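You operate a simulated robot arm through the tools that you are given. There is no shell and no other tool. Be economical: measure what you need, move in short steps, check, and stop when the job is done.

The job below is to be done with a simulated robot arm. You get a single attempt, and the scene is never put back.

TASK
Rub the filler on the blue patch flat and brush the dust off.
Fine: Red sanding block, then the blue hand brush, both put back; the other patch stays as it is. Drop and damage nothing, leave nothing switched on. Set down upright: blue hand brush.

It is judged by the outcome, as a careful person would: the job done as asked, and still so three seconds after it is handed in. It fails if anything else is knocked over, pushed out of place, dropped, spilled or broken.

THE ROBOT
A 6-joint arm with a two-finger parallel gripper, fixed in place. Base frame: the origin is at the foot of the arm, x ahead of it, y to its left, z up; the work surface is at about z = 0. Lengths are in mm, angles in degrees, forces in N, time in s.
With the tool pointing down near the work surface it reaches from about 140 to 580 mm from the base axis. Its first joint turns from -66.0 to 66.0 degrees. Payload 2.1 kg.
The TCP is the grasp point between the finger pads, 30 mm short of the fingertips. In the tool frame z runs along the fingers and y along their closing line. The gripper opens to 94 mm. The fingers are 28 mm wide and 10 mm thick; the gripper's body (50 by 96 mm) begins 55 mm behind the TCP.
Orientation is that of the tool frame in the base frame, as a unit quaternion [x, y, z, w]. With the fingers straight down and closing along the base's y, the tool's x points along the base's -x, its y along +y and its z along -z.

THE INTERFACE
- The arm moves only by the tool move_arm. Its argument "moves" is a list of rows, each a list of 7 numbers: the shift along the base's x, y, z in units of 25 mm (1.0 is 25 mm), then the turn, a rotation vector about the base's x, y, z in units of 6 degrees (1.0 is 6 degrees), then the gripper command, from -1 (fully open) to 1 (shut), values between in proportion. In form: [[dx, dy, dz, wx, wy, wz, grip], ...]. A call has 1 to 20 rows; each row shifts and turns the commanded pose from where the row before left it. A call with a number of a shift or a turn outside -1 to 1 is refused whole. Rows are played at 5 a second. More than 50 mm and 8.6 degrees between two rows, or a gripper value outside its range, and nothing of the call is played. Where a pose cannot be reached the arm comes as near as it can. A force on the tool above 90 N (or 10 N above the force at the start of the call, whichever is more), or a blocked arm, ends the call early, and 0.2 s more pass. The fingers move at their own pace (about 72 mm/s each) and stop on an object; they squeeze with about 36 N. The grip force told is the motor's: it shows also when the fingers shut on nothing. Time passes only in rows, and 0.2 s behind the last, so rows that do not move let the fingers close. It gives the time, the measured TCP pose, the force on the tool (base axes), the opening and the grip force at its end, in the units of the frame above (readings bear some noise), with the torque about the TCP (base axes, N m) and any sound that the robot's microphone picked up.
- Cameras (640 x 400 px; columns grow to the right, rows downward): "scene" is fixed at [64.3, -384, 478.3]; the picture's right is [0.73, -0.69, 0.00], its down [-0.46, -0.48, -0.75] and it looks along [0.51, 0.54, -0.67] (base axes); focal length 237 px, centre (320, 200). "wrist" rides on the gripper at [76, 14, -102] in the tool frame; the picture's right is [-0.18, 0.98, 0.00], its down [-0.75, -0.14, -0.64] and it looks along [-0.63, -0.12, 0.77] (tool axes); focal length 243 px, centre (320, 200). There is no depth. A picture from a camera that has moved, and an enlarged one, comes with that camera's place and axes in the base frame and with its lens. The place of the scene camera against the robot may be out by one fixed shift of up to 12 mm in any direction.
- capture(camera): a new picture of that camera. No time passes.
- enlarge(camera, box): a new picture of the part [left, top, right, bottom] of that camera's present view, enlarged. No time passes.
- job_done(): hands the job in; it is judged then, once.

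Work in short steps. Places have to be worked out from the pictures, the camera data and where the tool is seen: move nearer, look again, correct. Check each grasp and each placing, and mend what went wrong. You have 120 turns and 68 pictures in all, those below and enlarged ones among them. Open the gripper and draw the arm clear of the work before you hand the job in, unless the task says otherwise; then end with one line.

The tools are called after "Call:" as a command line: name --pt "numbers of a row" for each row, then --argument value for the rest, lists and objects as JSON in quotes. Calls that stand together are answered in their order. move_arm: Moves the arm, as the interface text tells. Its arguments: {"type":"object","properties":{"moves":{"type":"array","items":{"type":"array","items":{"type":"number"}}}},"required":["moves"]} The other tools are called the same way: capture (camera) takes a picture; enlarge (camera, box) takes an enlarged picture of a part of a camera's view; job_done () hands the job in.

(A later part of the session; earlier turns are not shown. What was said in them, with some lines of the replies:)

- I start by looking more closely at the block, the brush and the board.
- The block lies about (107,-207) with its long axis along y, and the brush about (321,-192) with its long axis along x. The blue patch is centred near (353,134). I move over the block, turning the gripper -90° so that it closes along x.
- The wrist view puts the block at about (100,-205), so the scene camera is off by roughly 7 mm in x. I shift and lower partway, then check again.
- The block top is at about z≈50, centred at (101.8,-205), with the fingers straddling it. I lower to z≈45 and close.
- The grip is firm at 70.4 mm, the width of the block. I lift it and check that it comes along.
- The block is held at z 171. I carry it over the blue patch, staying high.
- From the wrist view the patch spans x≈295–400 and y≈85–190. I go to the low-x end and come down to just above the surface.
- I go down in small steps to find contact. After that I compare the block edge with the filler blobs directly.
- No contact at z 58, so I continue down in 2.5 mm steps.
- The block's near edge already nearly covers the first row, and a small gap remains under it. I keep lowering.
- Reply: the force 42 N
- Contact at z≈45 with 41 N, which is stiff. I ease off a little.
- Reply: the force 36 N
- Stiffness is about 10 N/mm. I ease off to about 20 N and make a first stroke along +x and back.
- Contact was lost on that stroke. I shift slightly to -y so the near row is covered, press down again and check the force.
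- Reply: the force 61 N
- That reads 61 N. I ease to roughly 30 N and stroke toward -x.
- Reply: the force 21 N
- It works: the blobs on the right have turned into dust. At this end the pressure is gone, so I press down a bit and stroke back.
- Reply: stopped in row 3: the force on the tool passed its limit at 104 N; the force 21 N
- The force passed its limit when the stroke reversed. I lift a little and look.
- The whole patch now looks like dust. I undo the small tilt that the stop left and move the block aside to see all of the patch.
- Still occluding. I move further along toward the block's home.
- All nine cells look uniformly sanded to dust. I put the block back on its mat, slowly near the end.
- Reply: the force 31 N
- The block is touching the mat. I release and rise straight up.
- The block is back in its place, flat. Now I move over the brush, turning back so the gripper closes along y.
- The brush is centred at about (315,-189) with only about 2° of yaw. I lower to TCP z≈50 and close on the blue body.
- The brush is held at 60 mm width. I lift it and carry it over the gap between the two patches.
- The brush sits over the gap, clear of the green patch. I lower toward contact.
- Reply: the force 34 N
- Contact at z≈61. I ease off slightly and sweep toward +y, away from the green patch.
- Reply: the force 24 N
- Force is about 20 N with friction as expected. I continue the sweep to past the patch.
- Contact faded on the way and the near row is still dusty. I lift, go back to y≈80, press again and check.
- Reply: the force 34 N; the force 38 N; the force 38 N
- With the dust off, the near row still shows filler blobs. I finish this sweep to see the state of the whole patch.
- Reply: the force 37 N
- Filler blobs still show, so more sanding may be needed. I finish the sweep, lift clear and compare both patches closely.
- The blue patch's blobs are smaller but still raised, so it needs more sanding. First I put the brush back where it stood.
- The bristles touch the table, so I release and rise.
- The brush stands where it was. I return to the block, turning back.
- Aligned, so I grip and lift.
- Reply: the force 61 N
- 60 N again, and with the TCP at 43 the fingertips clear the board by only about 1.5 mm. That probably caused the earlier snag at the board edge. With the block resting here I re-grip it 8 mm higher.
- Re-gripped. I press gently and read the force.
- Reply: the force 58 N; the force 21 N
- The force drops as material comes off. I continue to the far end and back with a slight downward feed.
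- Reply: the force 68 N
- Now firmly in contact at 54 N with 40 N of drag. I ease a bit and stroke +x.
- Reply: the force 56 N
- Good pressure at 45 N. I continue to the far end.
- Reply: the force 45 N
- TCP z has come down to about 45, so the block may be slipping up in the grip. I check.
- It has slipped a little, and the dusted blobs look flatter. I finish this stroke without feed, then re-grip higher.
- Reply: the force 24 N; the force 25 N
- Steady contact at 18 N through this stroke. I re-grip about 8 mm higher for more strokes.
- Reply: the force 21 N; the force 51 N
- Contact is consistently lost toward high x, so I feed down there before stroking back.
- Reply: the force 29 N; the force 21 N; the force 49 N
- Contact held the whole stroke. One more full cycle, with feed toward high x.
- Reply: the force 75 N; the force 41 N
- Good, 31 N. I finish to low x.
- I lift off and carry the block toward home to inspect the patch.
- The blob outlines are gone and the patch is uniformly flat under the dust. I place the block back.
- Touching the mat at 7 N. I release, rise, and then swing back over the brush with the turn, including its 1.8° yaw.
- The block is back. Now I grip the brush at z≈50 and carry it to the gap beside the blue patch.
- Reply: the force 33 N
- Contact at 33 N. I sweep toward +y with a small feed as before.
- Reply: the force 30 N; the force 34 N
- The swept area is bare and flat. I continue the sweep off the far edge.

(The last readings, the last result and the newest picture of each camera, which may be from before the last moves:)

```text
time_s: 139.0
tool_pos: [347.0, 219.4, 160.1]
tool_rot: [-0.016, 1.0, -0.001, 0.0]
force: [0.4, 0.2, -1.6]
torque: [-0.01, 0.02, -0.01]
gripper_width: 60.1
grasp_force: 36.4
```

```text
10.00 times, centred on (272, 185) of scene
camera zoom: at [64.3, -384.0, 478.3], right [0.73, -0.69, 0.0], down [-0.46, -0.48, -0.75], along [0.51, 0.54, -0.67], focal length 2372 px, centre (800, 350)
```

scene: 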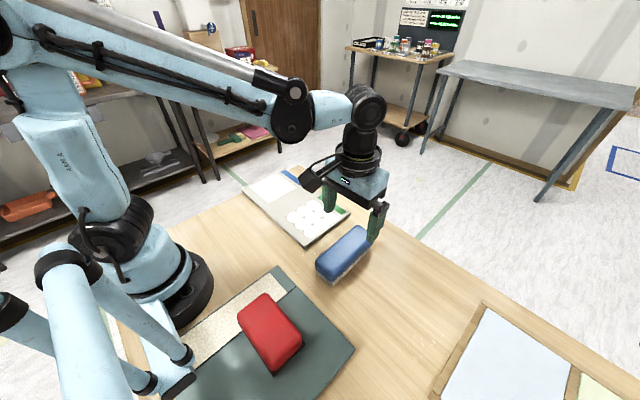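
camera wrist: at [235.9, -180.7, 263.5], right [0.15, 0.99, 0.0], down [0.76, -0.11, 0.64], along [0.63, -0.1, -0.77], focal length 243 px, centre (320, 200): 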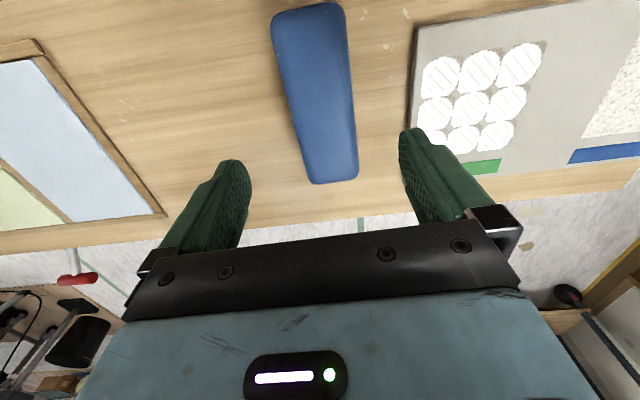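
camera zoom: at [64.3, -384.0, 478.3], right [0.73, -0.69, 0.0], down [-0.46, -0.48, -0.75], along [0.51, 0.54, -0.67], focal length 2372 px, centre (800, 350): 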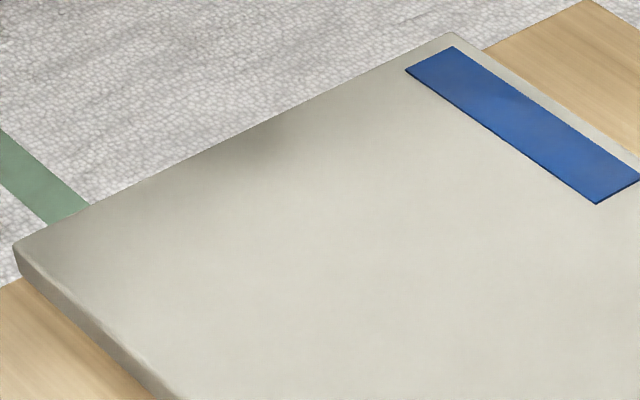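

The blue patch is completely flat and clean. I return the brush to its place.

Call:
move_arm --pt "-0.075 -0.963 0 0 0 0 1" --pt "-0.075 -0.963 0 0 0 0 1" --pt "-0.075 -0.963 0 0 0 0 1" --pt "-0.075 -0.963 0 0 0 0 1" --pt "-0.075 -0.963 0 0 0 0 1" --pt "-0.075 -0.963 0 0 0 0 1" --pt "-0.075 -0.963 0 0 0 0 1" --pt "-0.075 -0.963 0 0 0 0 1" --pt "-0.075 -0.963 0 0 0 0 1" --pt "-0.075 -0.963 0 0 0 0 1" --pt "-0.075 -0.963 0 0 0 0 1" --pt "-0.075 -0.963 0 0 0 0 1" --pt "-0.075 -0.963 0 0 0 0 1" --pt "-0.075 -0.963 0 0 0 0 1" --pt "-0.075 -0.963 0 0 0 0 1" --pt "-0.075 -0.963 0 0 0 0 1" --pt "-0.075 -0.963 0 0 0 0 1" --pt "0 0 0 0 0 0 1"

Call:
move_arm --pt "0 0 -1 0 0 0 1" --pt "0 0 -1 0 0 0 1" --pt "0 0 -1 0 0 0 1" --pt "0 0 -0.8 0 0 0 1" --pt "0 0 -0.4 0 0 0 1" --pt "0 0 -0.1 0 0 0 1" --pt "0 0 0 0 0 0 1"

```text
time_s: 142.8
tool_pos: [315.2, -191.2, 160.2]
tool_rot: [-0.017, 1.0, -0.001, 0.0]
force: [-1.3, 0.9, -2.1]
torque: [-0.03, 0.02, -0.04]
gripper_width: 59.8
grasp_force: 35.9
```

```text
time_s: 144.4
tool_pos: [315.1, -187.6, 53.0]
tool_rot: [-0.016, 1.0, 0.0, 0.0]
force: [-0.2, -0.4, -0.8]
torque: [0.04, 0.0, -0.02]
gripper_width: 60.0
grasp_force: 35.8
```

Call:
move_arm --pt "0 0 -0.08 0 0 0 1" --pt "0 0 -0.04 0 0 0 1" --pt "0 0 0 0 0 0 1"

```text
time_s: 145.2
tool_pos: [314.8, -189.0, 50.9]
tool_rot: [-0.017, 1.0, -0.001, -0.001]
force: [0.7, -0.3, -0.8]
torque: [0.0, 0.0, 0.01]
gripper_width: 59.6
grasp_force: 36.1
```

Call:
move_arm --pt "0 0 -0.06 0 0 0 1" --pt "0 0 0 0 0 0 1"

```text
time_s: 145.8
tool_pos: [314.5, -188.0, 48.0]
tool_rot: [-0.017, 1.0, -0.001, -0.001]
force: [0.2, 0.5, -2.4]
torque: [-0.03, -0.01, 0.01]
gripper_width: 59.8
grasp_force: 35.9
```

Call:
move_arm --pt "0 0 -0.05 0 0 0 1" --pt "0 0 0 0 0 0 1"

```text
time_s: 146.4
tool_pos: [316.1, -187.3, 46.8]
tool_rot: [-0.017, 1.0, -0.001, -0.001]
force: [-0.4, 0.0, -2.0]
torque: [-0.01, 0.02, -0.02]
gripper_width: 59.9
grasp_force: 35.8
```

Call:
move_arm --pt "0 0 -0.05 0 0 0 1" --pt "0 0 0 0 0 0 1"

```text
time_s: 147.0
tool_pos: [315.1, -188.1, 46.2]
tool_rot: [-0.015, 1.0, 0.0, -0.002]
force: [3.8, 5.4, 23.2]
torque: [0.32, 0.06, 0.0]
gripper_width: 59.7
grasp_force: 36.0
```

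Touching down. I release, rise and draw away, then take a last look.

Call:
move_arm --pt "0 0 0.02 0 0 0 1" --pt "0 0 0 0 0 0 -0.2" --pt "0 0 0 0 0 0 -1" --pt "0 0 0 0 0 0 -1" --pt "0 0 0.6 0 0 0 -1" --pt "0 0 1 0 0 0 -1" --pt "0 0 1 0 0 0 -1" --pt "0 0 1 0 0 0 -1" --pt "0 0 1 0 0 0 -1" --pt "0 0 1 0 0 0 -1" --pt "0 0 1 0 0 0 -1" --pt "0 0 1 0 0 0 -1" --pt "0 0 1 0 0 0 -1" --pt "-0.8 0.8 0 0 0 0 -1" --pt "-0.8 0.8 0 0 0 0 -1" --pt "-0.5 0.8 0 0 0 0 -1" --pt "0 0 0 0 0 0 -1"

Call:
capture --camera "scene"

Call:
enlarge --camera "scene" --box '[180, 160, 420, 400]'

Call:
capture --camera "wrist"

```text
time_s: 150.6
tool_pos: [265.2, -128.3, 262.1]
tool_rot: [-0.017, 1.0, -0.001, -0.001]
force: [-0.5, 1.3, 0.1]
torque: [0.0, 0.0, 0.01]
gripper_width: 94.2
grasp_force: 0.1
```

```text
13 pictures are left
```

scene: 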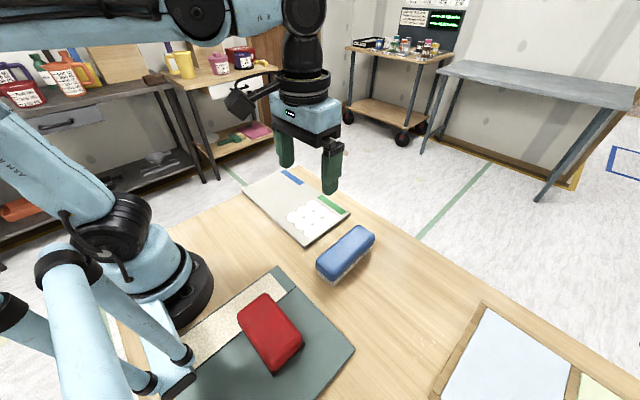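

```text
1.67 times, centred on (300, 280) of scene
camera zoom: at [64.3, -384.0, 478.3], right [0.73, -0.69, 0.0], down [-0.46, -0.48, -0.75], along [0.51, 0.54, -0.67], focal length 395 px, centre (353, 67)
```

zoom: 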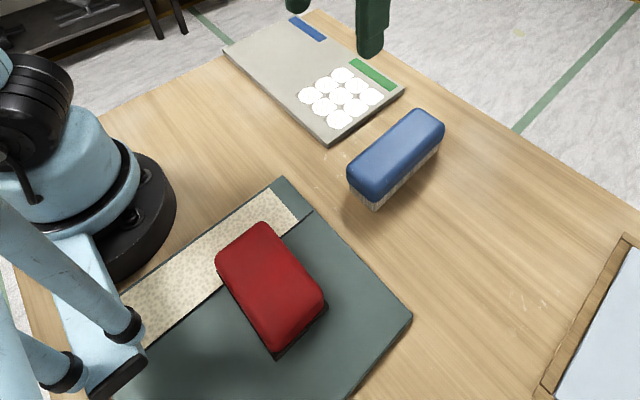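

```text
11 pictures are left
camera wrist: at [187.1, -117.9, 364.1], right [0.15, 0.99, 0.0], down [0.76, -0.12, 0.64], along [0.63, -0.1, -0.77], focal length 243 px, centre (320, 200)
```

wrist: 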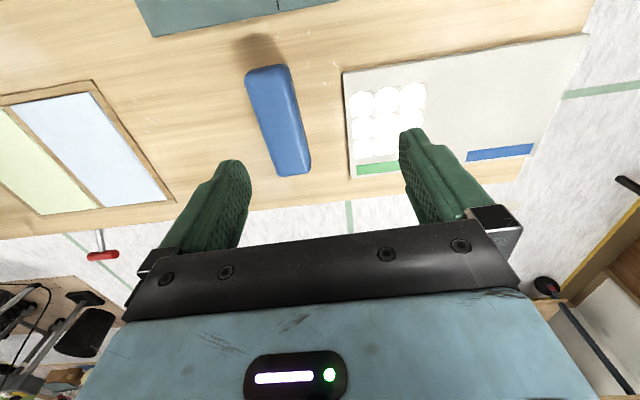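

The blue patch is flat and clean, the green patch is untouched, and the block and the brush are back in their places with the brush upright. The arm is clear and the gripper open, so I hand the job in.

Call:
job_done

```text
The job is handed in.
```

The blue patch is rubbed flat and brushed clean, the green patch is as it was, and the red block and the upright blue brush are back where they started. It took two rounds of sanding and brushing, and one sanding stroke hit the force limit (104 N), with no damage visible afterwards.
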